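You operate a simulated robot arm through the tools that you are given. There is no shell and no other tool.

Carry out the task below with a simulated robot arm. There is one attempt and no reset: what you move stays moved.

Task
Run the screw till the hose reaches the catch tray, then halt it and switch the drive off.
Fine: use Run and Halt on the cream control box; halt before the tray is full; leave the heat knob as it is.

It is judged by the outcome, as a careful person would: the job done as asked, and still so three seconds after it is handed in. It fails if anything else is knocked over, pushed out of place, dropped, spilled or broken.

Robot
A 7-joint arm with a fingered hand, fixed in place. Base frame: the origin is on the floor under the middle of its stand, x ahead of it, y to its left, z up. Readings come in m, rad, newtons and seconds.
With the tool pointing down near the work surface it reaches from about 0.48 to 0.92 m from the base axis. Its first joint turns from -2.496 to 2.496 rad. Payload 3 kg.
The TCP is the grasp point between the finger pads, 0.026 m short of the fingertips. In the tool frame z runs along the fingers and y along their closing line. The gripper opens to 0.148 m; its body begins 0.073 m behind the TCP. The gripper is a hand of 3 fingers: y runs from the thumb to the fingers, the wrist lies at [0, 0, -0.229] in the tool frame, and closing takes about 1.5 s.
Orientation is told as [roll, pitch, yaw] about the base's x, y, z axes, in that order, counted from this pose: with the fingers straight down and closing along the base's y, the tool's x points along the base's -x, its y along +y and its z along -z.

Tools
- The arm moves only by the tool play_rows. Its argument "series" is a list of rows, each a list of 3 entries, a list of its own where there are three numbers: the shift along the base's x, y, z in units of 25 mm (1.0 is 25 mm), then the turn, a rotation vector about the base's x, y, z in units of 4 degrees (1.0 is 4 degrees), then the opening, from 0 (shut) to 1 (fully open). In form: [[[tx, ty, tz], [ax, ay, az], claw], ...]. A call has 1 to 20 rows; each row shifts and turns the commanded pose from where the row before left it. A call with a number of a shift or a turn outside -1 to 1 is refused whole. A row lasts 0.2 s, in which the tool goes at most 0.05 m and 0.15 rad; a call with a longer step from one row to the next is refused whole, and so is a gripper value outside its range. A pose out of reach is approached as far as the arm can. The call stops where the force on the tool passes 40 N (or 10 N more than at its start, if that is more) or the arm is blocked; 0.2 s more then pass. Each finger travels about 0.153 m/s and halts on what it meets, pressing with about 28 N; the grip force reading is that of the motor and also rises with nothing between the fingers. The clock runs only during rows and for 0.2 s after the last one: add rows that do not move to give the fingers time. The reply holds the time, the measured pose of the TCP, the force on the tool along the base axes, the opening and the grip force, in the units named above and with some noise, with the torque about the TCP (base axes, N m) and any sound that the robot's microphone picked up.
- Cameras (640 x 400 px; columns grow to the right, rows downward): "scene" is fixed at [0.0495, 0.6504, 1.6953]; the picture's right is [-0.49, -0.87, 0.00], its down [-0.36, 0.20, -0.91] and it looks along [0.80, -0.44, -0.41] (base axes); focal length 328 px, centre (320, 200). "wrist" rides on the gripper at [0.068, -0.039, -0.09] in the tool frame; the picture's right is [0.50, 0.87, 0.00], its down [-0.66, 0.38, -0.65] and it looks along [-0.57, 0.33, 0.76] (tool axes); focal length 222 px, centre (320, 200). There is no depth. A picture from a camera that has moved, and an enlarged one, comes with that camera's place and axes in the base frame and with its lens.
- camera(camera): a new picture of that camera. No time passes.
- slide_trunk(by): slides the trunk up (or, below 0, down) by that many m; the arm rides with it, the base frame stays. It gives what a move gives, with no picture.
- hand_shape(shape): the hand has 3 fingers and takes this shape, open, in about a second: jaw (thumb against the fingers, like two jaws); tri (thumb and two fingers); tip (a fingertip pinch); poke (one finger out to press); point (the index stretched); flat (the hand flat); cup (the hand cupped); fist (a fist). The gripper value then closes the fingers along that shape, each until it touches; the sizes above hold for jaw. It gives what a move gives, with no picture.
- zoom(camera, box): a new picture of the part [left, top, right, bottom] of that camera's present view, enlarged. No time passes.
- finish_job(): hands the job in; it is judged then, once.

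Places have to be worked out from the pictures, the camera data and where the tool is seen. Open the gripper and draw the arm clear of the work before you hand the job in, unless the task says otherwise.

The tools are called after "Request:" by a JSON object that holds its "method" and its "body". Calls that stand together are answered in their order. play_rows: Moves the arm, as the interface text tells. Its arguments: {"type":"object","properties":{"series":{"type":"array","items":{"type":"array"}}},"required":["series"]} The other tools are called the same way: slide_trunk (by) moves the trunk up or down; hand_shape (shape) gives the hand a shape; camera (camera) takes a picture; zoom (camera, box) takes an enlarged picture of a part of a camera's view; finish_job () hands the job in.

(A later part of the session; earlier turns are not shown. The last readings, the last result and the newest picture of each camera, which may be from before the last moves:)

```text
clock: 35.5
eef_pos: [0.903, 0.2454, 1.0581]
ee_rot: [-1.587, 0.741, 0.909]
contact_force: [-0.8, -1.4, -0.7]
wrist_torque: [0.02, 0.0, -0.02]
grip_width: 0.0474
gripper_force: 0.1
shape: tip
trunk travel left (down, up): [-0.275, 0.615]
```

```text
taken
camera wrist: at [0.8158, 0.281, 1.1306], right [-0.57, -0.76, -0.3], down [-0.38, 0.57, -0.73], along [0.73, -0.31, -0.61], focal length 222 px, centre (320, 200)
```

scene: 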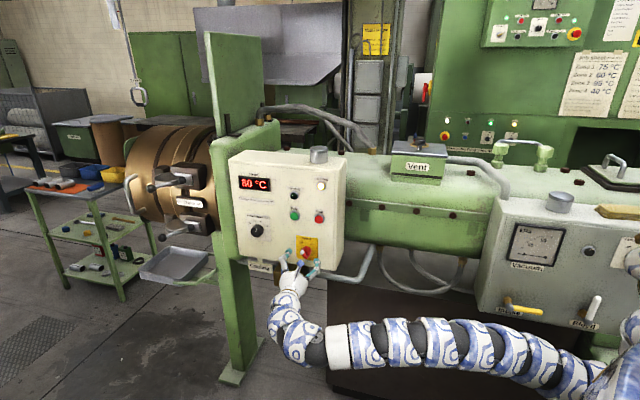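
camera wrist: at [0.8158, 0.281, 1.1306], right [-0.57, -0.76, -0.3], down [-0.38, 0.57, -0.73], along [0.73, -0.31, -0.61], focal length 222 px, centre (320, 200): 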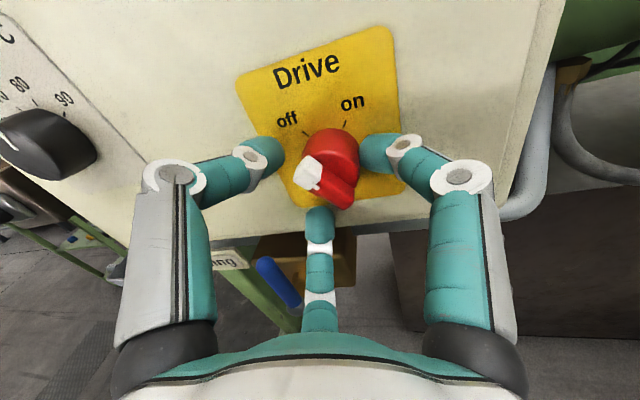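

The force has cleared and the fingers straddle the knob. Now I'll close gently onto it.

Request:
{"method": "play_rows", "body": {"series": [[[0, 0, 0], [0, 0, 0], 0.25], [[0, 0, 0], [0, 0, 0], 0.2], [[0, 0, 0], [0, 0, 0], 0.15], [[0, 0, 0], [0, 0, 0], 0.1], [[0, 0, 0], [0, 0, 0], 0.05], [[0, 0, 0], [0, 0, 0], 0]]}}

Request:
{"method": "camera", "body": {"camera": "wrist"}}

```text
clock: 36.9
eef_pos: [0.9033, 0.2452, 1.0565]
ee_rot: [-1.587, 0.743, 0.909]
contact_force: [5.7, -1.2, -1.7]
wrist_torque: [-0.03, 0.0, -0.05]
grip_width: 0.0225
gripper_force: 28.3
shape: tip
trunk travel left (down, up): [-0.275, 0.615]
```

```text
taken
camera wrist: at [0.8164, 0.2811, 1.1303], right [-0.57, -0.76, -0.3], down [-0.38, 0.57, -0.73], along [0.73, -0.31, -0.61], focal length 222 px, centre (320, 200)
```

wrist: 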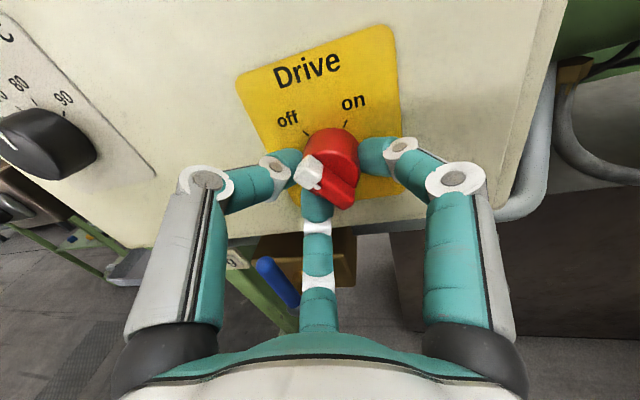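

The knob is gripped (width 22 mm, low net force). I'll rotate clockwise about the panel normal by about 30° and check.

Request:
{"method": "play_rows", "body": {"series": [[[0, 0, 0], [0.81, -0.95, 0], 0], [[0, 0, 0], [0.81, -0.95, 0], 0], [[0, 0, 0], [0.81, -0.95, 0], 0], [[0, 0, 0], [0.81, -0.95, 0], 0], [[0, 0, 0], [0.81, -0.95, 0], 0], [[0, 0, 0], [0.81, -0.95, 0], 0]]}}

Request:
{"method": "camera", "body": {"camera": "wrist"}}

Request:
{"method": "zoom", "body": {"camera": "scene", "box": [260, 200, 360, 290]}}

```text
clock: 38.3
eef_pos: [0.9025, 0.2444, 1.0573]
ee_rot: [-1.694, 0.224, 0.861]
contact_force: [23.2, 2.3, 16.9]
wrist_torque: [-0.39, -0.05, 0.24]
grip_width: 0.0211
gripper_force: 27.1
shape: tip
trunk travel left (down, up): [-0.275, 0.615]
```

```text
taken
camera wrist: at [0.7926, 0.2612, 1.1001], right [-0.36, -0.58, -0.73], down [-0.11, 0.8, -0.59], along [0.93, -0.14, -0.35], focal length 222 px, centre (320, 200)
```

wrist: 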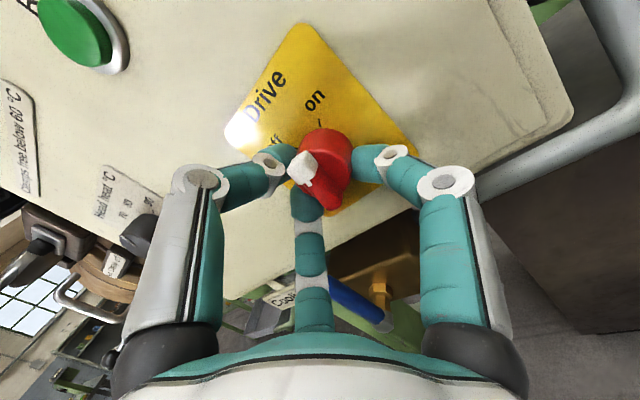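

```text
4.44 times, centred on (310, 245) of scene
camera zoom: at [0.0495, 0.6504, 1.6953], right [-0.49, -0.87, 0.0], down [-0.36, 0.2, -0.91], along [0.8, -0.44, -0.41], focal length 1460 px, centre (364, 0)
```

zoom: 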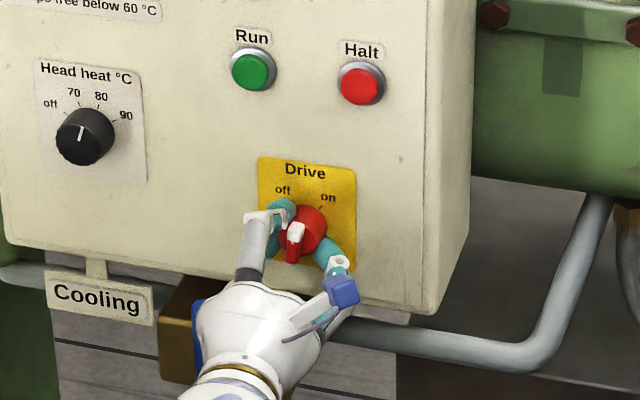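

The knob is turning with the hand and now points roughly straight up. Some side force has built up, so I'll continue in small rows with a slight shift to relieve it.

Request:
{"method": "play_rows", "body": {"series": [[[0.06, 0, 0.06], [0.81, -0.95, 0], 0], [[0.04, 0, 0.04], [0.81, -0.95, 0], 0], [[0.03, 0, 0.03], [0.81, -0.95, 0], 0]]}}

Request:
{"method": "zoom", "body": {"camera": "scene", "box": [260, 200, 360, 290]}}

```text
clock: 39.1
eef_pos: [0.9006, 0.243, 1.0616]
ee_rot: [-1.732, -0.032, 0.861]
contact_force: [20.5, 25.3, 12.1]
wrist_torque: [-0.48, 0.45, 0.29]
grip_width: 0.0202
gripper_force: 27.7
shape: tip
out of reach, approached as far as the arm can: row 2
trunk travel left (down, up): [-0.275, 0.615]
```

```text
4.44 times, centred on (310, 245) of scene
camera zoom: at [0.0495, 0.6504, 1.6953], right [-0.49, -0.87, 0.0], down [-0.36, 0.2, -0.91], along [0.8, -0.44, -0.41], focal length 1460 px, centre (364, 0)
```

zoom: 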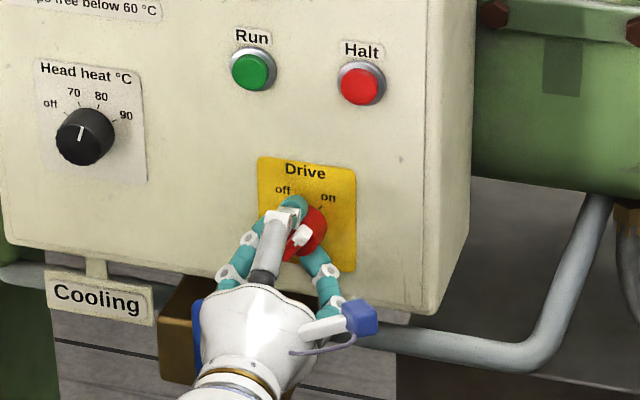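

The white pointer now leans right toward "on". I'll check with the wrist camera.

Request:
{"method": "camera", "body": {"camera": "wrist"}}

Request:
{"method": "zoom", "body": {"camera": "scene", "box": [285, 225, 335, 265]}}

```text
taken
camera wrist: at [0.7844, 0.2526, 1.083], right [-0.2, -0.45, -0.87], down [-0.01, 0.89, -0.46], along [0.98, -0.09, -0.18], focal length 222 px, centre (320, 200)
```

wrist: 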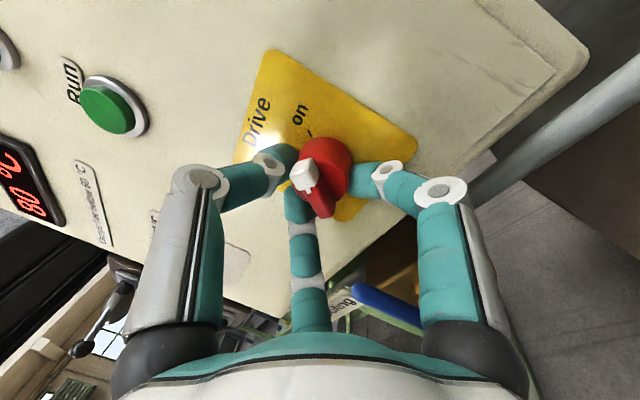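

```text
10.00 times, centred on (310, 245) of scene
camera zoom: at [0.0495, 0.6504, 1.6953], right [-0.49, -0.87, 0.0], down [-0.36, 0.2, -0.91], along [0.8, -0.44, -0.41], focal length 3285 px, centre (420, -250)
```

zoom: 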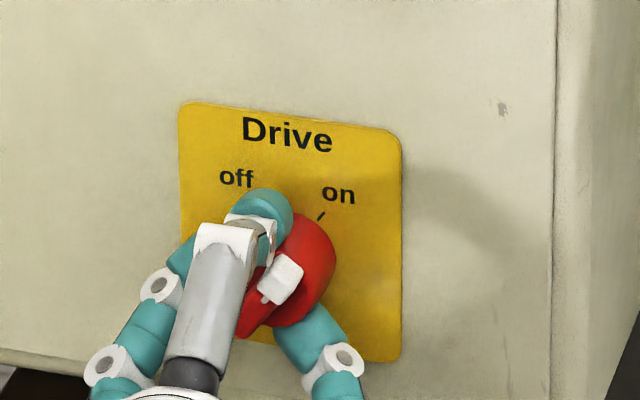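

The pointer lines up with the "on" tick. I'll release the knob, back off along the tool axis and verify.

Request:
{"method": "play_rows", "body": {"series": [[[0, 0, 0], [0, 0, 0], 0.2], [[0, 0, 0], [0, 0, 0], 0.4], [[0, 0, 0], [0, 0, 0], 0.5], [[-0.6, 0.52, -0.1], [0, 0, 0], 0.5], [[-0.6, 0.52, -0.1], [0, 0, 0], 0.5], [[-0.6, 0.52, -0.1], [0, 0, 0], 0.5], [[-0.6, 0.52, -0.1], [0, 0, 0], 0.5]]}}

Request:
{"method": "zoom", "body": {"camera": "scene", "box": [260, 200, 360, 290]}}

Request:
{"method": "camera", "body": {"camera": "wrist"}}

```text
clock: 40.7
eef_pos: [0.8418, 0.2907, 1.0502]
ee_rot: [-1.73, -0.032, 0.852]
contact_force: [0.2, -0.1, -0.4]
wrist_torque: [0.01, -0.01, 0.02]
grip_width: 0.0736
gripper_force: 0.0
shape: tip
trunk travel left (down, up): [-0.275, 0.615]
```

```text
4.44 times, centred on (310, 245) of scene
camera zoom: at [0.0495, 0.6504, 1.6953], right [-0.49, -0.87, 0.0], down [-0.36, 0.2, -0.91], along [0.8, -0.44, -0.41], focal length 1460 px, centre (364, 0)
```

zoom: 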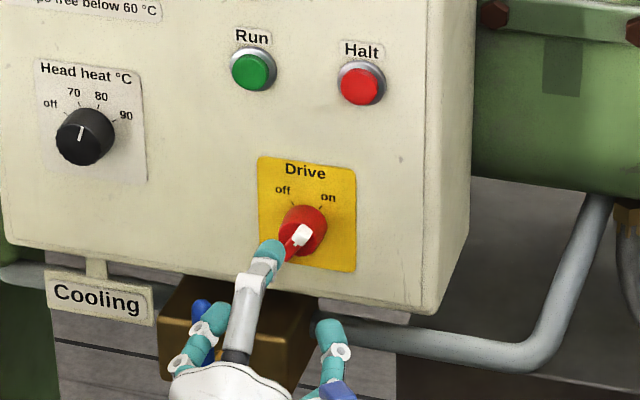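

```text
taken
camera wrist: at [0.7251, 0.3008, 1.0735], right [-0.21, -0.45, -0.87], down [0.0, 0.89, -0.46], along [0.98, -0.09, -0.18], focal length 222 px, centre (320, 200)
```

wrist: 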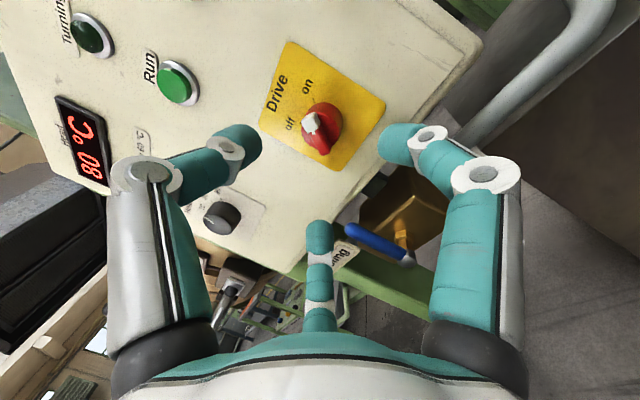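

The drive is on. I'll close the fingers into the beak, rotate the hand back to the upright-camera orientation, and rise toward button height, staying about 10 cm off the panel.

Request:
{"method": "play_rows", "body": {"series": [[[-0.1, 0.1, 0.5], [-0.81, 0.95, 0], 0.3], [[0, 0, 0.5], [-0.81, 0.95, 0], 0], [[0, 0, 0.6], [-0.81, 0.95, 0], 0], [[0, 0, 0.6], [-0.81, 0.95, 0], 0], [[0, 0, 0.6], [-0.81, 0.95, 0], 0], [[0, 0, 0.6], [-0.81, 0.95, 0], 0], [[0, 0, 0.6], [-0.81, 0.95, 0], 0], [[0, 0, 0.6], [-0.81, 0.95, 0], 0], [[0, 0, 0.6], [-0.81, 0.95, 0], 0], [[0, 0, 0.56], [0, 0, 0], 0]]}}

Request:
{"method": "camera", "body": {"camera": "wrist"}}

Request:
{"method": "camera", "body": {"camera": "scene"}}

```text
clock: 42.9
eef_pos: [0.8381, 0.2928, 1.1957]
ee_rot: [-1.589, 0.743, 0.907]
contact_force: [-0.5, -0.7, -0.6]
wrist_torque: [0.02, 0.0, -0.01]
grip_width: 0.0
gripper_force: 28.1
shape: tip
trunk travel left (down, up): [-0.275, 0.615]
```

```text
taken
camera wrist: at [0.752, 0.3286, 1.2695], right [-0.58, -0.76, -0.3], down [-0.37, 0.57, -0.73], along [0.73, -0.31, -0.61], focal length 222 px, centre (320, 200)
```

wrist: 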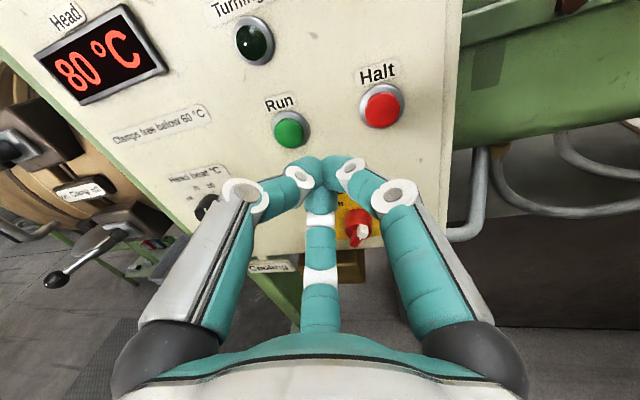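

```text
taken
```

scene: 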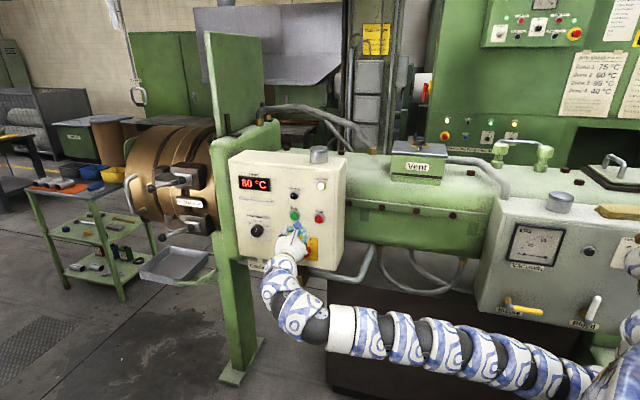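

Both buttons are clear from here: Run ≈ [0.953, 0.246, 1.195] and Halt ≈ [0.886, 0.188, 1.198]. Before starting the screw, I'll hover in front of Halt to check alignment without touching it.

Request:
{"method": "play_rows", "body": {"series": [[[-0.21, -0.75, 0.03], [0, 0, 0], 0], [[-0.21, -0.75, 0.03], [0, 0, 0], 0], [[-0.21, -0.75, 0.02], [0, 0, 0], 0]]}}

Request:
{"method": "camera", "body": {"camera": "wrist"}}

```text
clock: 43.7
eef_pos: [0.8224, 0.2371, 1.1992]
ee_rot: [-1.589, 0.74, 0.91]
contact_force: [0.3, 0.4, 0.3]
wrist_torque: [0.04, 0.04, 0.02]
grip_width: 0.0001
gripper_force: 28.0
shape: tip
trunk travel left (down, up): [-0.275, 0.615]
```

```text
taken
camera wrist: at [0.7359, 0.2733, 1.272], right [-0.57, -0.76, -0.3], down [-0.38, 0.57, -0.73], along [0.73, -0.31, -0.61], focal length 222 px, centre (320, 200)
```

wrist: 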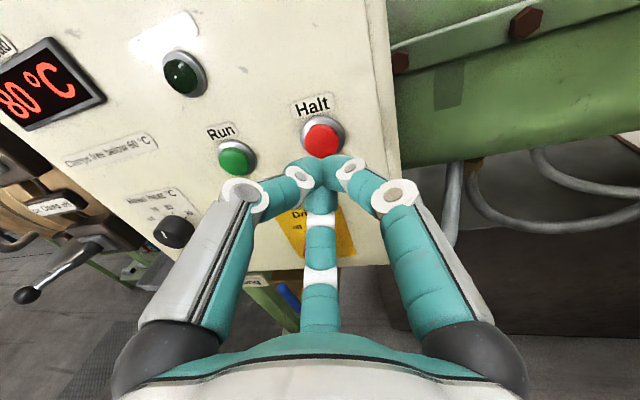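

Halt is centred on the tool axis at about 8 cm. Now I'll hover in front of Run the same way.

Request:
{"method": "play_rows", "body": {"series": [[[0.67, 0.575, -0.04], [0, 0, 0], 0], [[0.67, 0.575, -0.04], [0, 0, 0], 0], [[0.67, 0.575, -0.04], [0, 0, 0], 0], [[0.67, 0.575, -0.04], [0, 0, 0], 0]]}}

Request:
{"method": "camera", "body": {"camera": "wrist"}}

Request:
{"method": "zoom", "body": {"camera": "scene", "box": [110, 140, 260, 300]}}

```text
clock: 44.7
eef_pos: [0.8659, 0.2732, 1.1954]
ee_rot: [-1.587, 0.742, 0.909]
contact_force: [0.6, -0.2, 0.2]
wrist_torque: [-0.02, -0.01, -0.01]
grip_width: 0.0
gripper_force: 27.8
shape: tip
out of reach, approached as far as the arm can: row 3, 4
trunk travel left (down, up): [-0.275, 0.615]
```

```text
taken
camera wrist: at [0.7789, 0.3081, 1.2689], right [-0.57, -0.76, -0.3], down [-0.38, 0.57, -0.73], along [0.73, -0.31, -0.61], focal length 222 px, centre (320, 200)
```

wrist: 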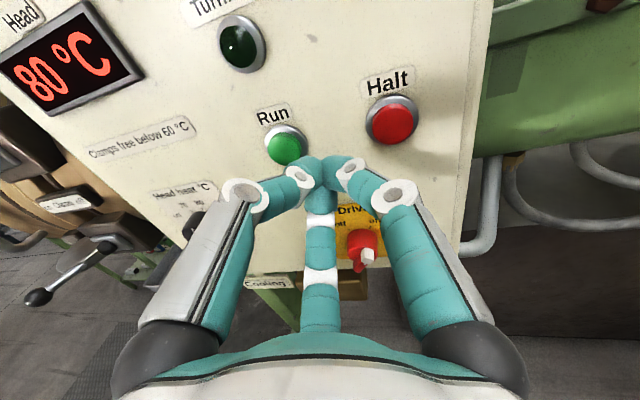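

```text
2.50 times, centred on (185, 220) of scene
camera zoom: at [0.0495, 0.6504, 1.6953], right [-0.49, -0.87, 0.0], down [-0.36, 0.2, -0.91], along [0.8, -0.44, -0.41], focal length 821 px, centre (658, 150)
```

zoom: 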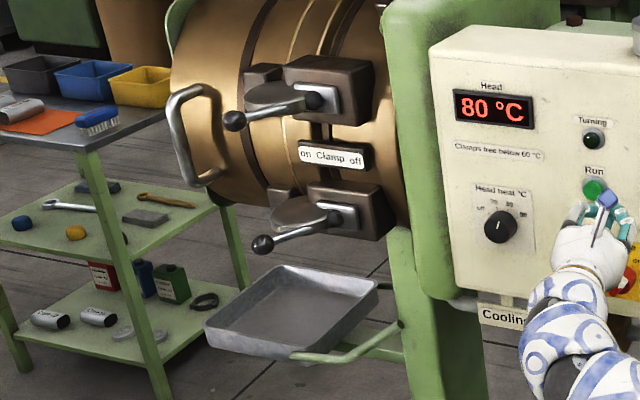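

At this yaw the arm falls short of Run. I'll turn the tool back +12° about vertical, which shortens the reach needed, and re-align on Run.

Request:
{"method": "play_rows", "body": {"series": [[[0, 0, 0], [0, 0, 1], 0], [[0, 0, 0], [0, 0, 1], 0], [[0, 0, 0], [0, 0, 1], 0], [[0.3, 0.13, 0], [0, 0, 0], 0], [[0.3, 0.13, 0], [0, 0, 0], 0]]}}

Request:
{"method": "camera", "body": {"camera": "wrist"}}

```text
clock: 45.9
eef_pos: [0.8812, 0.2784, 1.1961]
ee_rot: [-1.589, 0.741, 1.116]
contact_force: [-0.8, 0.2, 0.3]
wrist_torque: [-0.01, 0.02, -0.02]
grip_width: 0.0
gripper_force: 27.9
shape: tip
trunk travel left (down, up): [-0.275, 0.615]
```

```text
taken
camera wrist: at [0.7877, 0.2959, 1.2684], right [-0.4, -0.86, -0.3], down [-0.49, 0.48, -0.73], along [0.78, -0.15, -0.61], focal length 222 px, centre (320, 200)
```

wrist: 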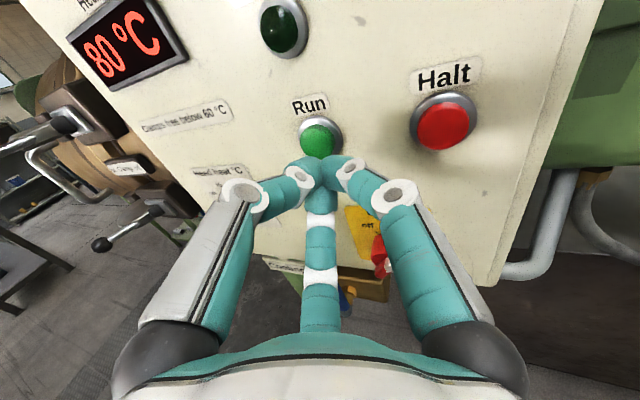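

Run is now exactly on the tool axis, 8 cm ahead. I'll advance 4.2 cm so the beak is just short of the cap, and check.

Request:
{"method": "play_rows", "body": {"series": [[[0.76, -0.358, 0], [0, 0, 0], 0], [[0.76, -0.358, 0], [0, 0, 0], 0]]}}

Request:
{"method": "camera", "body": {"camera": "wrist"}}

Request:
{"method": "zoom", "body": {"camera": "scene", "box": [260, 170, 360, 260]}}

```text
clock: 46.5
eef_pos: [0.9164, 0.2634, 1.1961]
ee_rot: [-1.592, 0.741, 1.121]
contact_force: [-8.1, 4.1, -0.4]
wrist_torque: [0.0, 0.06, -0.03]
grip_width: 0.0
gripper_force: 28.2
shape: tip
trunk travel left (down, up): [-0.275, 0.615]
heard: click
```

```text
taken
camera wrist: at [0.8237, 0.28, 1.2691], right [-0.4, -0.87, -0.3], down [-0.49, 0.48, -0.73], along [0.78, -0.15, -0.61], focal length 222 px, centre (320, 200)
```

wrist: 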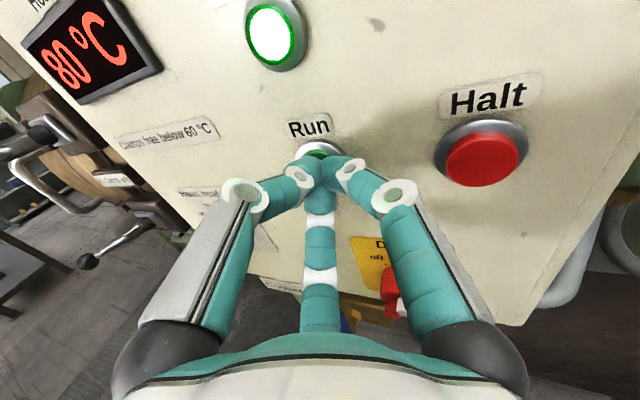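

```text
4.44 times, centred on (310, 215) of scene
camera zoom: at [0.0495, 0.6504, 1.6953], right [-0.49, -0.87, 0.0], down [-0.36, 0.2, -0.91], along [0.8, -0.44, -0.41], focal length 1460 px, centre (364, 133)
```

zoom: 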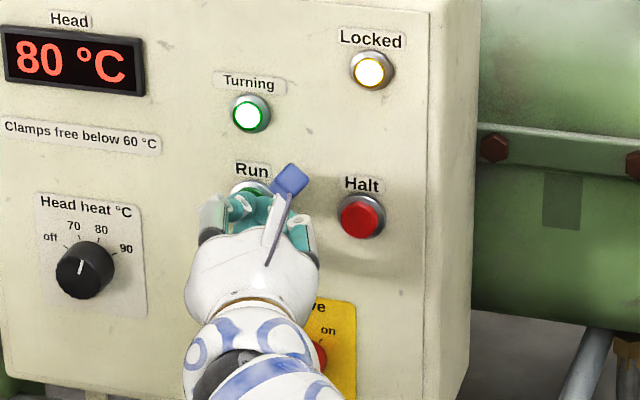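

A click was heard and the Turning lamp is lit, so the screw is running. I'll back off and move straight to a hover about 2.5 cm in front of Halt.

Request:
{"method": "play_rows", "body": {"series": [[[-1, 0.47, 0], [0, 0, 0], 0], [[-0.86, -0.785, 0.04], [0, 0, 0], 0], [[-0.86, -0.785, 0.04], [0, 0, 0], 0], [[-0.86, -0.785, 0.04], [0, 0, 0], 0]]}}

Request:
{"method": "camera", "body": {"camera": "wrist"}}

Request:
{"method": "zoom", "body": {"camera": "scene", "box": [110, 140, 260, 300]}}

```text
clock: 47.5
eef_pos: [0.8267, 0.212, 1.2065]
ee_rot: [-1.605, 0.737, 1.104]
contact_force: [1.4, 0.4, -5.6]
wrist_torque: [-0.21, -0.39, -0.06]
grip_width: 0.0
gripper_force: 27.8
shape: tip
trunk travel left (down, up): [-0.275, 0.615]
```

```text
taken
camera wrist: at [0.7333, 0.2299, 1.2788], right [-0.4, -0.86, -0.31], down [-0.47, 0.48, -0.74], along [0.78, -0.15, -0.6], focal length 222 px, centre (320, 200)
```

wrist: 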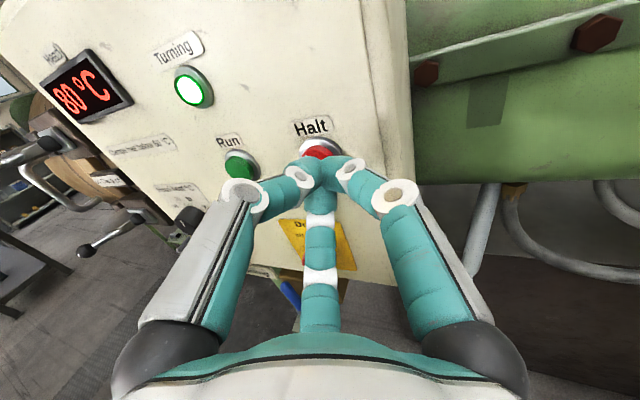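

```text
2.50 times, centred on (185, 220) of scene
camera zoom: at [0.0495, 0.6504, 1.6953], right [-0.49, -0.87, 0.0], down [-0.36, 0.2, -0.91], along [0.8, -0.44, -0.41], focal length 821 px, centre (658, 150)
```

zoom: 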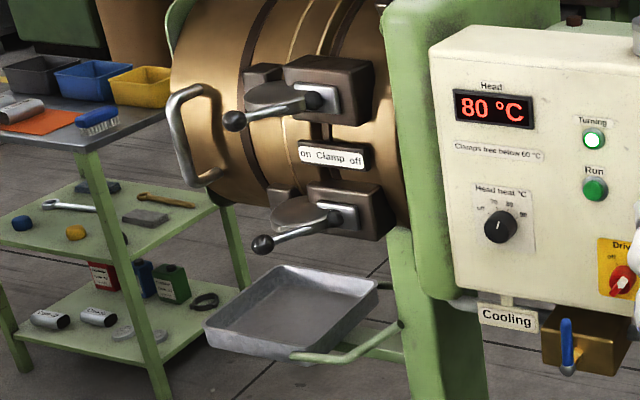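

The hose isn't visible yet. There is a small reading on the tool (z -5.6 N) that could be settling or a light touch, so I'll check the full scene.

Request:
{"method": "camera", "body": {"camera": "scene"}}

Request:
{"method": "zoom", "body": {"camera": "scene", "box": [260, 160, 380, 270]}}

Request:
{"method": "play_rows", "body": {"series": [[[0, 0, 0], [0, 0, 0], 0]]}}

Request:
{"method": "zoom", "body": {"camera": "scene", "box": [110, 140, 260, 300]}}

```text
taken
```

scene: 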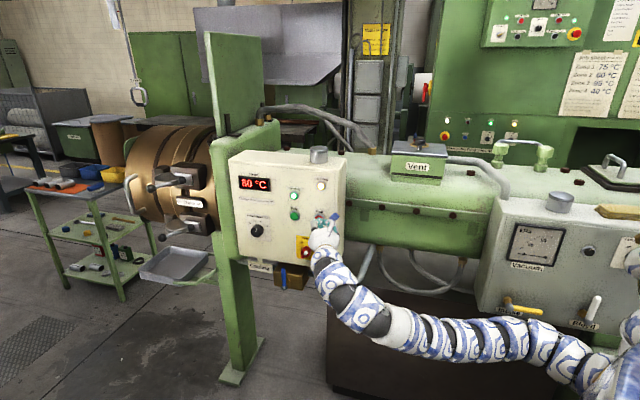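

```text
3.64 times, centred on (320, 215) of scene
camera zoom: at [0.0495, 0.6504, 1.6953], right [-0.49, -0.87, 0.0], down [-0.36, 0.2, -0.91], along [0.8, -0.44, -0.41], focal length 1195 px, centre (320, 146)
```

zoom: 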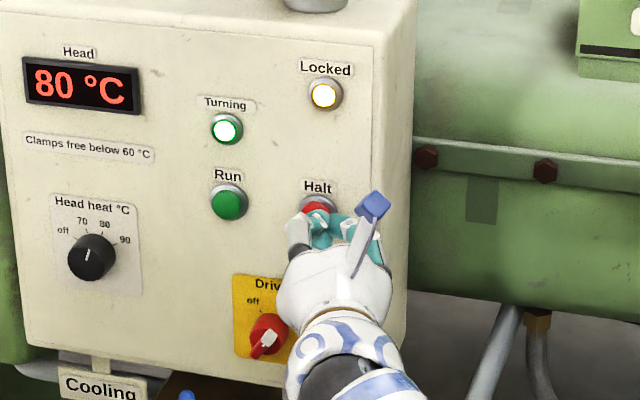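

```text
clock: 47.9
eef_pos: [0.8314, 0.2134, 1.197]
ee_rot: [-1.587, 0.742, 1.118]
contact_force: [0.0, -0.8, -0.3]
wrist_torque: [0.0, -0.03, 0.0]
grip_width: 0.0
gripper_force: 27.6
shape: tip
trunk travel left (down, up): [-0.275, 0.615]
```

```text
2.50 times, centred on (185, 220) of scene
camera zoom: at [0.0495, 0.6504, 1.6953], right [-0.49, -0.87, 0.0], down [-0.36, 0.2, -0.91], along [0.8, -0.44, -0.41], focal length 821 px, centre (658, 150)
```

zoom: 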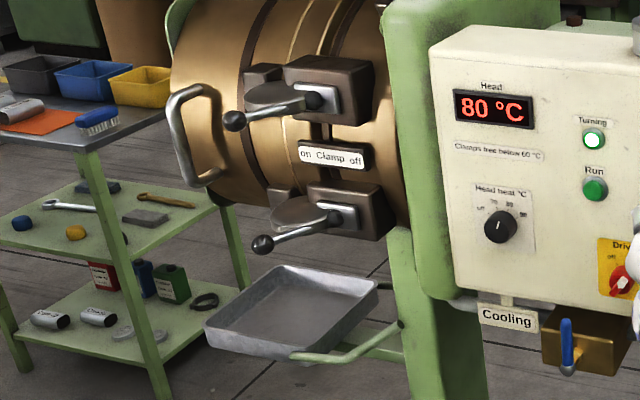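

That was only settling; the force is back to zero and the beak sits about 2 cm short of the press point on Halt. I'll wait in short steps and watch the tray and die.

Request:
{"method": "play_rows", "body": {"series": [[[0, 0, 0], [0, 0, 0], 0], [[0, 0, 0], [0, 0, 0], 0], [[0, 0, 0], [0, 0, 0], 0]]}}

Request:
{"method": "zoom", "body": {"camera": "scene", "box": [110, 140, 260, 300]}}

Request:
{"method": "camera", "body": {"camera": "wrist"}}

```text
clock: 48.7
eef_pos: [0.8287, 0.214, 1.1961]
ee_rot: [-1.587, 0.742, 1.119]
contact_force: [-0.1, 0.2, 0.0]
wrist_torque: [-0.01, 0.02, 0.01]
grip_width: 0.0003
gripper_force: 27.9
shape: tip
trunk travel left (down, up): [-0.275, 0.615]
```

```text
2.50 times, centred on (185, 220) of scene
camera zoom: at [0.0495, 0.6504, 1.6953], right [-0.49, -0.87, 0.0], down [-0.36, 0.2, -0.91], along [0.8, -0.44, -0.41], focal length 821 px, centre (658, 150)
```

zoom: 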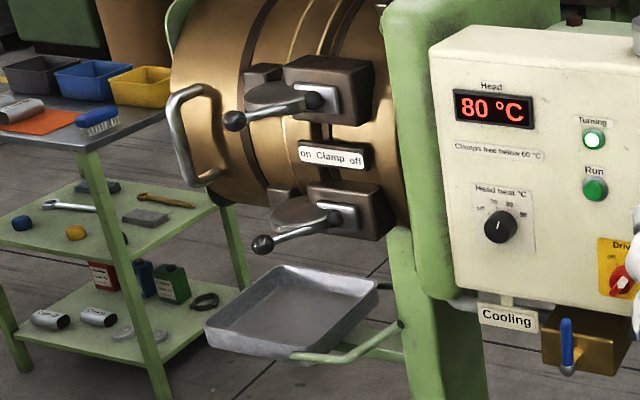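

```text
taken
camera wrist: at [0.7368, 0.2314, 1.2705], right [-0.4, -0.86, -0.3], down [-0.49, 0.48, -0.73], along [0.78, -0.15, -0.61], focal length 222 px, centre (320, 200)
```

wrist: 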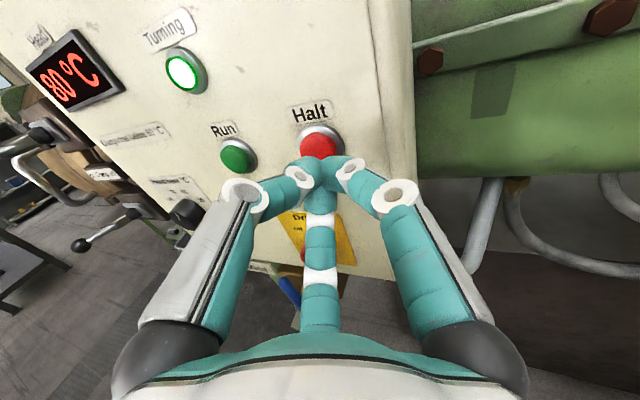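

No hose is visible below the head yet, and Halt stays lined up. I'll keep waiting in one-second steps.

Request:
{"method": "play_rows", "body": {"series": [[[0, 0, 0], [0, 0, 0], 0], [[0, 0, 0], [0, 0, 0], 0], [[0, 0, 0], [0, 0, 0], 0], [[0, 0, 0], [0, 0, 0], 0]]}}

Request:
{"method": "zoom", "body": {"camera": "scene", "box": [110, 150, 240, 300]}}

```text
clock: 49.7
eef_pos: [0.8285, 0.2139, 1.1972]
ee_rot: [-1.588, 0.742, 1.119]
contact_force: [0.0, -0.2, -0.7]
wrist_torque: [0.02, 0.0, 0.02]
grip_width: 0.0
gripper_force: 28.1
shape: tip
trunk travel left (down, up): [-0.275, 0.615]
```

```text
2.67 times, centred on (175, 225) of scene
camera zoom: at [0.0495, 0.6504, 1.6953], right [-0.49, -0.87, 0.0], down [-0.36, 0.2, -0.91], along [0.8, -0.44, -0.41], focal length 876 px, centre (707, 133)
```

zoom: 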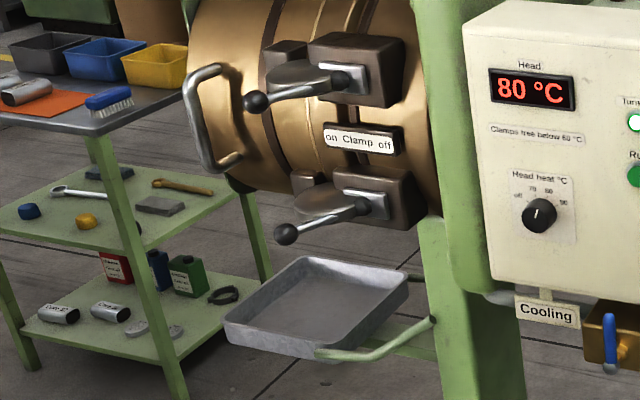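

Still no hose in view at 3.3 s of running. I'll wait another second.

Request:
{"method": "play_rows", "body": {"series": [[[0, 0, 0], [0, 0, 0], 0], [[0, 0, 0], [0, 0, 0], 0], [[0, 0, 0], [0, 0, 0], 0], [[0, 0, 0], [0, 0, 0], 0]]}}

Request:
{"method": "zoom", "body": {"camera": "scene", "box": [110, 150, 240, 300]}}

Request:
{"method": "camera", "body": {"camera": "scene"}}

```text
clock: 50.7
eef_pos: [0.8302, 0.2133, 1.1957]
ee_rot: [-1.589, 0.742, 1.119]
contact_force: [-0.2, -0.1, -0.4]
wrist_torque: [-0.02, 0.03, 0.0]
grip_width: 0.0004
gripper_force: 28.6
shape: tip
trunk travel left (down, up): [-0.275, 0.615]
```

```text
2.67 times, centred on (175, 225) of scene
camera zoom: at [0.0495, 0.6504, 1.6953], right [-0.49, -0.87, 0.0], down [-0.36, 0.2, -0.91], along [0.8, -0.44, -0.41], focal length 876 px, centre (707, 133)
```

zoom: 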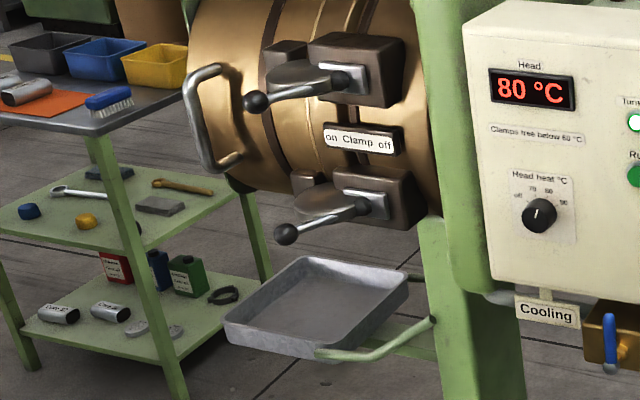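

```text
taken
```

scene: 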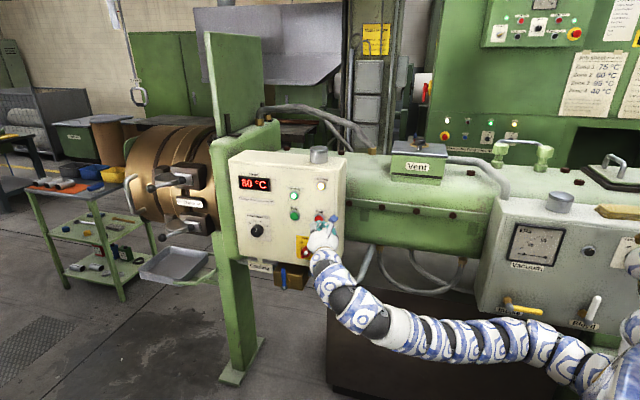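

Turning is still lit and there is no hose yet. I continue in one-second steps.

Request:
{"method": "play_rows", "body": {"series": [[[0, 0, 0], [0, 0, 0], 0], [[0, 0, 0], [0, 0, 0], 0], [[0, 0, 0], [0, 0, 0], 0], [[0, 0, 0], [0, 0, 0], 0]]}}

Request:
{"method": "zoom", "body": {"camera": "scene", "box": [100, 130, 250, 300]}}

```text
clock: 51.7
eef_pos: [0.8282, 0.2136, 1.1969]
ee_rot: [-1.587, 0.74, 1.118]
contact_force: [-0.3, -0.1, -0.5]
wrist_torque: [0.03, 0.01, -0.06]
grip_width: 0.0001
gripper_force: 28.3
shape: tip
trunk travel left (down, up): [-0.275, 0.615]
```

```text
2.35 times, centred on (175, 215) of scene
camera zoom: at [0.0495, 0.6504, 1.6953], right [-0.49, -0.87, 0.0], down [-0.36, 0.2, -0.91], along [0.8, -0.44, -0.41], focal length 773 px, centre (661, 165)
```

zoom: 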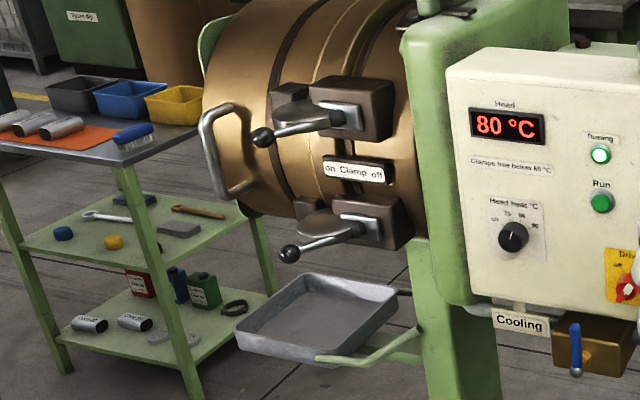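

Nothing yet; I'll zoom tighter on the underside of the head and the tray after another second.

Request:
{"method": "play_rows", "body": {"series": [[[0, 0, 0], [0, 0, 0], 0], [[0, 0, 0], [0, 0, 0], 0], [[0, 0, 0], [0, 0, 0], 0], [[0, 0, 0], [0, 0, 0], 0]]}}

Request:
{"method": "zoom", "body": {"camera": "scene", "box": [120, 190, 230, 290]}}

Request:
{"method": "zoom", "body": {"camera": "wrist", "box": [0, 80, 200, 280]}}

```text
clock: 52.7
eef_pos: [0.8291, 0.2142, 1.1978]
ee_rot: [-1.588, 0.742, 1.118]
contact_force: [-0.3, 0.3, -0.7]
wrist_torque: [-0.03, 0.0, -0.03]
grip_width: 0.0
gripper_force: 27.5
shape: tip
trunk travel left (down, up): [-0.275, 0.615]
```

```text
4.00 times, centred on (175, 240) of scene
camera zoom: at [0.0495, 0.6504, 1.6953], right [-0.49, -0.87, 0.0], down [-0.36, 0.2, -0.91], along [0.8, -0.44, -0.41], focal length 1314 px, centre (900, 40)
```

zoom: 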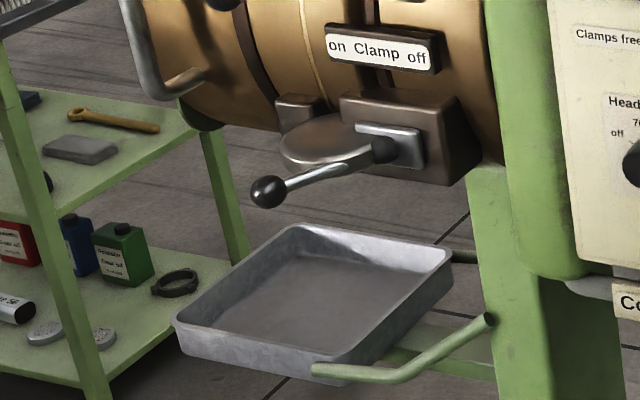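

```text
2.00 times, centred on (100, 180) of wrist
camera zoom: at [0.7368, 0.2314, 1.2705], right [-0.4, -0.86, -0.3], down [-0.49, 0.48, -0.73], along [0.78, -0.15, -0.61], focal length 444 px, centre (760, 240)
```

zoom: 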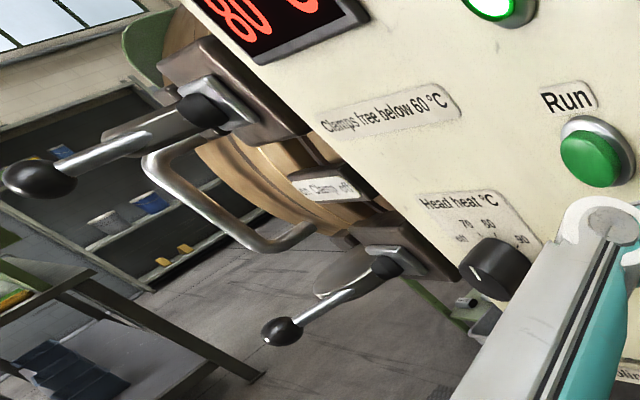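

There's still nothing in the tray or under the head after 6.2 s of running. I continue stepping.

Request:
{"method": "play_rows", "body": {"series": [[[0, 0, 0], [0, 0, 0], 0], [[0, 0, 0], [0, 0, 0], 0], [[0, 0, 0], [0, 0, 0], 0], [[0, 0, 0], [0, 0, 0], 0]]}}

Request:
{"method": "zoom", "body": {"camera": "scene", "box": [100, 150, 230, 290]}}

```text
clock: 53.7
eef_pos: [0.8287, 0.2141, 1.1965]
ee_rot: [-1.59, 0.742, 1.118]
contact_force: [0.1, -0.2, 0.9]
wrist_torque: [0.01, 0.01, 0.04]
grip_width: 0.0
gripper_force: 27.9
shape: tip
trunk travel left (down, up): [-0.275, 0.615]
```

```text
2.86 times, centred on (165, 220) of scene
camera zoom: at [0.0495, 0.6504, 1.6953], right [-0.49, -0.87, 0.0], down [-0.36, 0.2, -0.91], along [0.8, -0.44, -0.41], focal length 939 px, centre (763, 143)
```

zoom: 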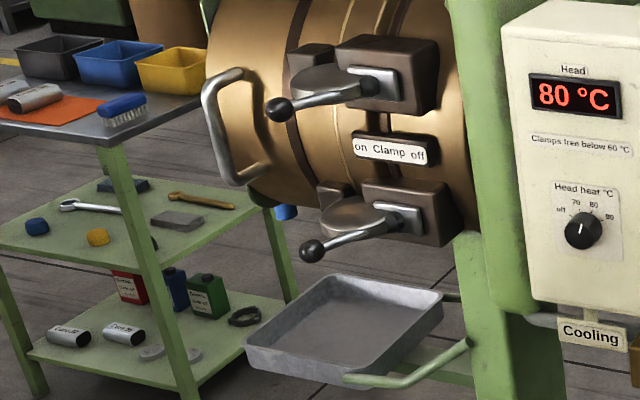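

A blue hose end has just appeared below the head, at (287, 212) in the zoom, on its way down to the tray. I'll step more finely now.

Request:
{"method": "play_rows", "body": {"series": [[[0, 0, 0], [0, 0, 0], 0], [[0, 0, 0], [0, 0, 0], 0]]}}

Request:
{"method": "zoom", "body": {"camera": "scene", "box": [120, 190, 230, 290]}}

```text
clock: 54.3
eef_pos: [0.8283, 0.2139, 1.196]
ee_rot: [-1.588, 0.743, 1.12]
contact_force: [0.3, -0.2, -0.3]
wrist_torque: [-0.02, 0.01, 0.0]
grip_width: 0.0
gripper_force: 28.0
shape: tip
trunk travel left (down, up): [-0.275, 0.615]
```

```text
4.00 times, centred on (175, 240) of scene
camera zoom: at [0.0495, 0.6504, 1.6953], right [-0.49, -0.87, 0.0], down [-0.36, 0.2, -0.91], along [0.8, -0.44, -0.41], focal length 1314 px, centre (900, 40)
```

zoom: 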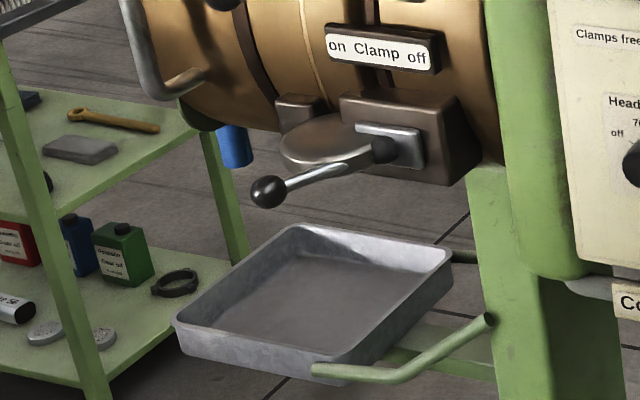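

The hose is now about 20 px lower in this view, roughly 33 px/s, with about 100 px still to go to the tray floor. I'll continue in short steps.

Request:
{"method": "play_rows", "body": {"series": [[[0, 0, 0], [0, 0, 0], 0], [[0, 0, 0], [0, 0, 0], 0], [[0, 0, 0], [0, 0, 0], 0], [[0, 0, 0], [0, 0, 0], 0]]}}

Request:
{"method": "zoom", "body": {"camera": "scene", "box": [120, 190, 230, 290]}}

```text
clock: 55.3
eef_pos: [0.8281, 0.2145, 1.1962]
ee_rot: [-1.59, 0.741, 1.119]
contact_force: [-0.1, -0.1, -0.2]
wrist_torque: [0.01, 0.04, -0.01]
grip_width: 0.0
gripper_force: 28.1
shape: tip
trunk travel left (down, up): [-0.275, 0.615]
```

```text
4.00 times, centred on (175, 240) of scene
camera zoom: at [0.0495, 0.6504, 1.6953], right [-0.49, -0.87, 0.0], down [-0.36, 0.2, -0.91], along [0.8, -0.44, -0.41], focal length 1314 px, centre (900, 40)
```

zoom: 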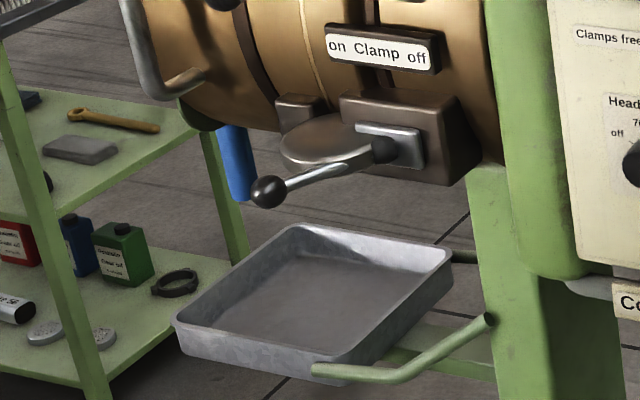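

The hose end is now at about y = 202 in the zoom, just above rim height. I'll take another step.

Request:
{"method": "play_rows", "body": {"series": [[[0, 0, 0], [0, 0, 0], 0], [[0, 0, 0], [0, 0, 0], 0], [[0, 0, 0], [0, 0, 0], 0], [[0, 0, 0], [0, 0, 0], 0]]}}

Request:
{"method": "zoom", "body": {"camera": "scene", "box": [120, 190, 230, 290]}}

```text
clock: 56.3
eef_pos: [0.8289, 0.2145, 1.1953]
ee_rot: [-1.589, 0.742, 1.119]
contact_force: [-0.9, 0.1, -0.4]
wrist_torque: [-0.01, -0.01, 0.01]
grip_width: 0.0
gripper_force: 27.9
shape: tip
trunk travel left (down, up): [-0.275, 0.615]
```

```text
4.00 times, centred on (175, 240) of scene
camera zoom: at [0.0495, 0.6504, 1.6953], right [-0.49, -0.87, 0.0], down [-0.36, 0.2, -0.91], along [0.8, -0.44, -0.41], focal length 1314 px, centre (900, 40)
```

zoom: 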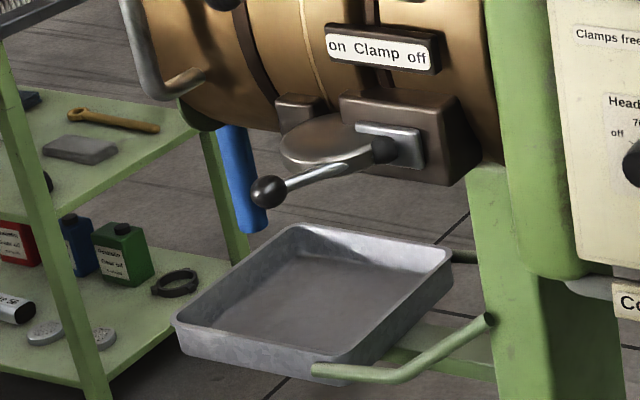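

The end is at about y = 232 and nearing the rim. I'll take shorter steps of about 0.6 s.

Request:
{"method": "play_rows", "body": {"series": [[[0, 0, 0], [0, 0, 0], 0], [[0, 0, 0], [0, 0, 0], 0], [[0, 0, 0], [0, 0, 0], 0]]}}

Request:
{"method": "zoom", "body": {"camera": "scene", "box": [135, 215, 215, 285]}}

```text
clock: 57.1
eef_pos: [0.8284, 0.2138, 1.1974]
ee_rot: [-1.588, 0.742, 1.118]
contact_force: [0.7, -0.8, 0.6]
wrist_torque: [-0.04, 0.03, 0.02]
grip_width: 0.0
gripper_force: 27.9
shape: tip
trunk travel left (down, up): [-0.275, 0.615]
```

```text
5.71 times, centred on (175, 250) of scene
camera zoom: at [0.0495, 0.6504, 1.6953], right [-0.49, -0.87, 0.0], down [-0.36, 0.2, -0.91], along [0.8, -0.44, -0.41], focal length 1877 px, centre (1149, -86)
```

zoom: 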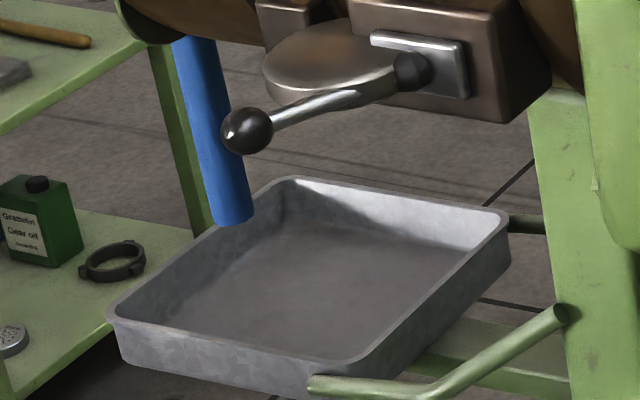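

The hose is hanging inside the tray now, just above the floor, with its end at (235, 222). I'll step 0.6 s more and look.

Request:
{"method": "play_rows", "body": {"series": [[[0, 0, 0], [0, 0, 0], 0], [[0, 0, 0], [0, 0, 0], 0]]}}

Request:
{"method": "zoom", "body": {"camera": "scene", "box": [135, 215, 215, 285]}}

```text
clock: 57.7
eef_pos: [0.8292, 0.2147, 1.1976]
ee_rot: [-1.588, 0.741, 1.118]
contact_force: [-0.8, -0.8, 0.1]
wrist_torque: [-0.05, 0.0, 0.01]
grip_width: 0.0
gripper_force: 27.7
shape: tip
trunk travel left (down, up): [-0.275, 0.615]
```

```text
5.71 times, centred on (175, 250) of scene
camera zoom: at [0.0495, 0.6504, 1.6953], right [-0.49, -0.87, 0.0], down [-0.36, 0.2, -0.91], along [0.8, -0.44, -0.41], focal length 1877 px, centre (1149, -86)
```

zoom: 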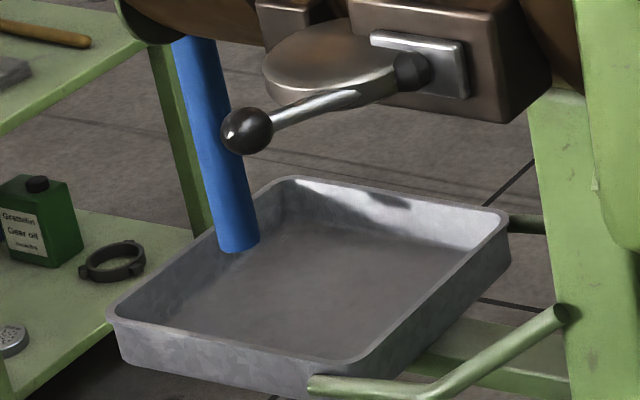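

The hose end reached about (240, 250), close to the floor edge. One more short step will show whether it is touching or still descending.

Request:
{"method": "play_rows", "body": {"series": [[[0, 0, 0], [0, 0, 0], 0]]}}

Request:
{"method": "zoom", "body": {"camera": "scene", "box": [135, 215, 215, 285]}}

```text
clock: 58.1
eef_pos: [0.8286, 0.2138, 1.1976]
ee_rot: [-1.588, 0.741, 1.119]
contact_force: [0.2, -0.2, -1.1]
wrist_torque: [-0.01, -0.02, 0.05]
grip_width: 0.0001
gripper_force: 28.5
shape: tip
trunk travel left (down, up): [-0.275, 0.615]
```

```text
5.71 times, centred on (175, 250) of scene
camera zoom: at [0.0495, 0.6504, 1.6953], right [-0.49, -0.87, 0.0], down [-0.36, 0.2, -0.91], along [0.8, -0.44, -0.41], focal length 1877 px, centre (1149, -86)
```

zoom: 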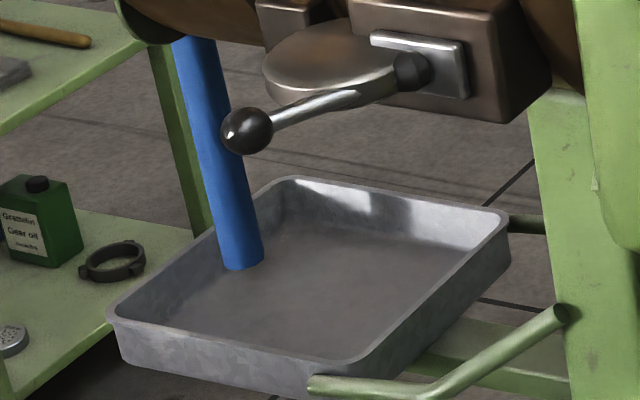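

It is still descending at about 45 px/s. I'll take another 0.4 s step.

Request:
{"method": "play_rows", "body": {"series": [[[0, 0, 0], [0, 0, 0], 0]]}}

Request:
{"method": "zoom", "body": {"camera": "scene", "box": [135, 215, 215, 285]}}

```text
clock: 58.5
eef_pos: [0.8294, 0.2144, 1.1966]
ee_rot: [-1.588, 0.742, 1.117]
contact_force: [-0.7, 0.1, -0.2]
wrist_torque: [0.02, 0.02, 0.0]
grip_width: 0.0
gripper_force: 28.1
shape: tip
trunk travel left (down, up): [-0.275, 0.615]
```

```text
5.71 times, centred on (175, 250) of scene
camera zoom: at [0.0495, 0.6504, 1.6953], right [-0.49, -0.87, 0.0], down [-0.36, 0.2, -0.91], along [0.8, -0.44, -0.41], focal length 1877 px, centre (1149, -86)
```

zoom: 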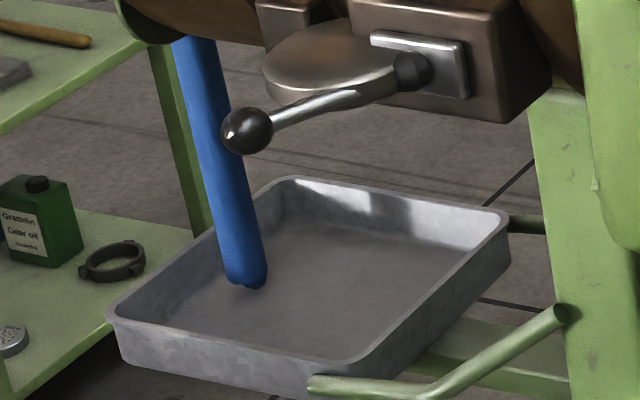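

The hose end has met the tray floor and is starting to fold at about (248, 285). I'm pressing Halt now.

Request:
{"method": "play_rows", "body": {"series": [[[0.5, -0.235, 0.04], [0, 0, 0], 0], [[0.5, -0.235, 0.04], [0, 0, 0], 0]]}}

Request:
{"method": "zoom", "body": {"camera": "scene", "box": [135, 215, 215, 285]}}

Request:
{"method": "zoom", "body": {"camera": "scene", "box": [225, 140, 365, 270]}}

```text
clock: 59.1
eef_pos: [0.8529, 0.2033, 1.2015]
ee_rot: [-1.59, 0.74, 1.119]
contact_force: [-1.7, 1.2, -0.8]
wrist_torque: [0.01, 0.06, 0.04]
grip_width: 0.0
gripper_force: 28.4
shape: tip
trunk travel left (down, up): [-0.275, 0.615]
heard: click
```

```text
5.71 times, centred on (175, 250) of scene
camera zoom: at [0.0495, 0.6504, 1.6953], right [-0.49, -0.87, 0.0], down [-0.36, 0.2, -0.91], along [0.8, -0.44, -0.41], focal length 1877 px, centre (1149, -86)
```

zoom: 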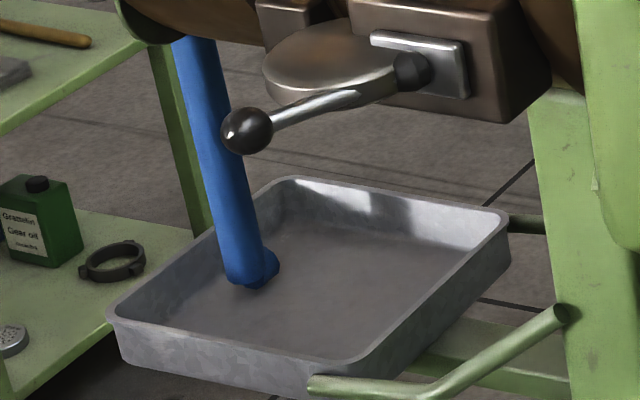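

```text
3.08 times, centred on (295, 205) of scene
camera zoom: at [0.0495, 0.6504, 1.6953], right [-0.49, -0.87, 0.0], down [-0.36, 0.2, -0.91], along [0.8, -0.44, -0.41], focal length 1011 px, centre (397, 185)
```

zoom: 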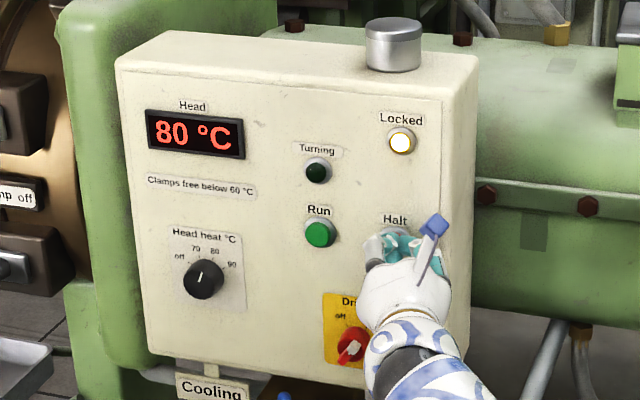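

A click, and Turning is dark: the screw has halted with the hose end folded on the tray floor. I'll back away from Halt, then move to the drive knob, rolling the hand to the angle at which I released it and part-opening the fingers.

Request:
{"method": "play_rows", "body": {"series": [[[-0.75, 0.353, 0], [0, 0, 0], 0], [[-0.75, 0.353, 0], [0, 0, 0], 0], [[-0.75, 0.353, 0], [0, 0, 0], 0], [[0, 0, 0], [0, 0, -1], 0], [[0, 0, 0], [0, 0, -1], 0], [[0, 0, 0], [0, 0, -1], 0]]}}

Request:
{"method": "zoom", "body": {"camera": "scene", "box": [110, 130, 370, 300]}}

```text
clock: 60.5
eef_pos: [0.7967, 0.2284, 1.1996]
ee_rot: [-1.587, 0.74, 0.905]
contact_force: [0.0, 0.9, 0.0]
wrist_torque: [-0.02, 0.0, 0.0]
grip_width: 0.0001
gripper_force: 27.3
shape: tip
trunk travel left (down, up): [-0.275, 0.615]
```

```text
2.35 times, centred on (240, 215) of scene
camera zoom: at [0.0495, 0.6504, 1.6953], right [-0.49, -0.87, 0.0], down [-0.36, 0.2, -0.91], along [0.8, -0.44, -0.41], focal length 773 px, centre (508, 165)
```

zoom: 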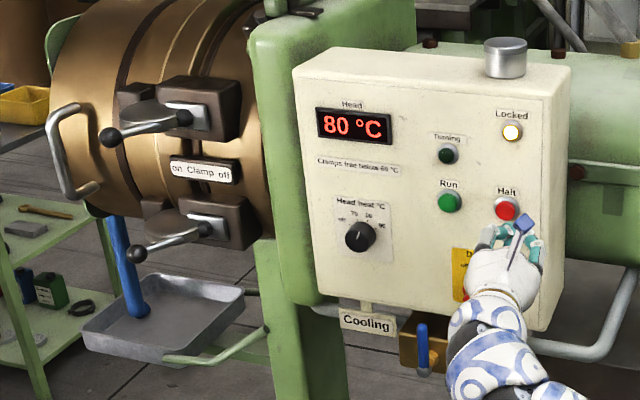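

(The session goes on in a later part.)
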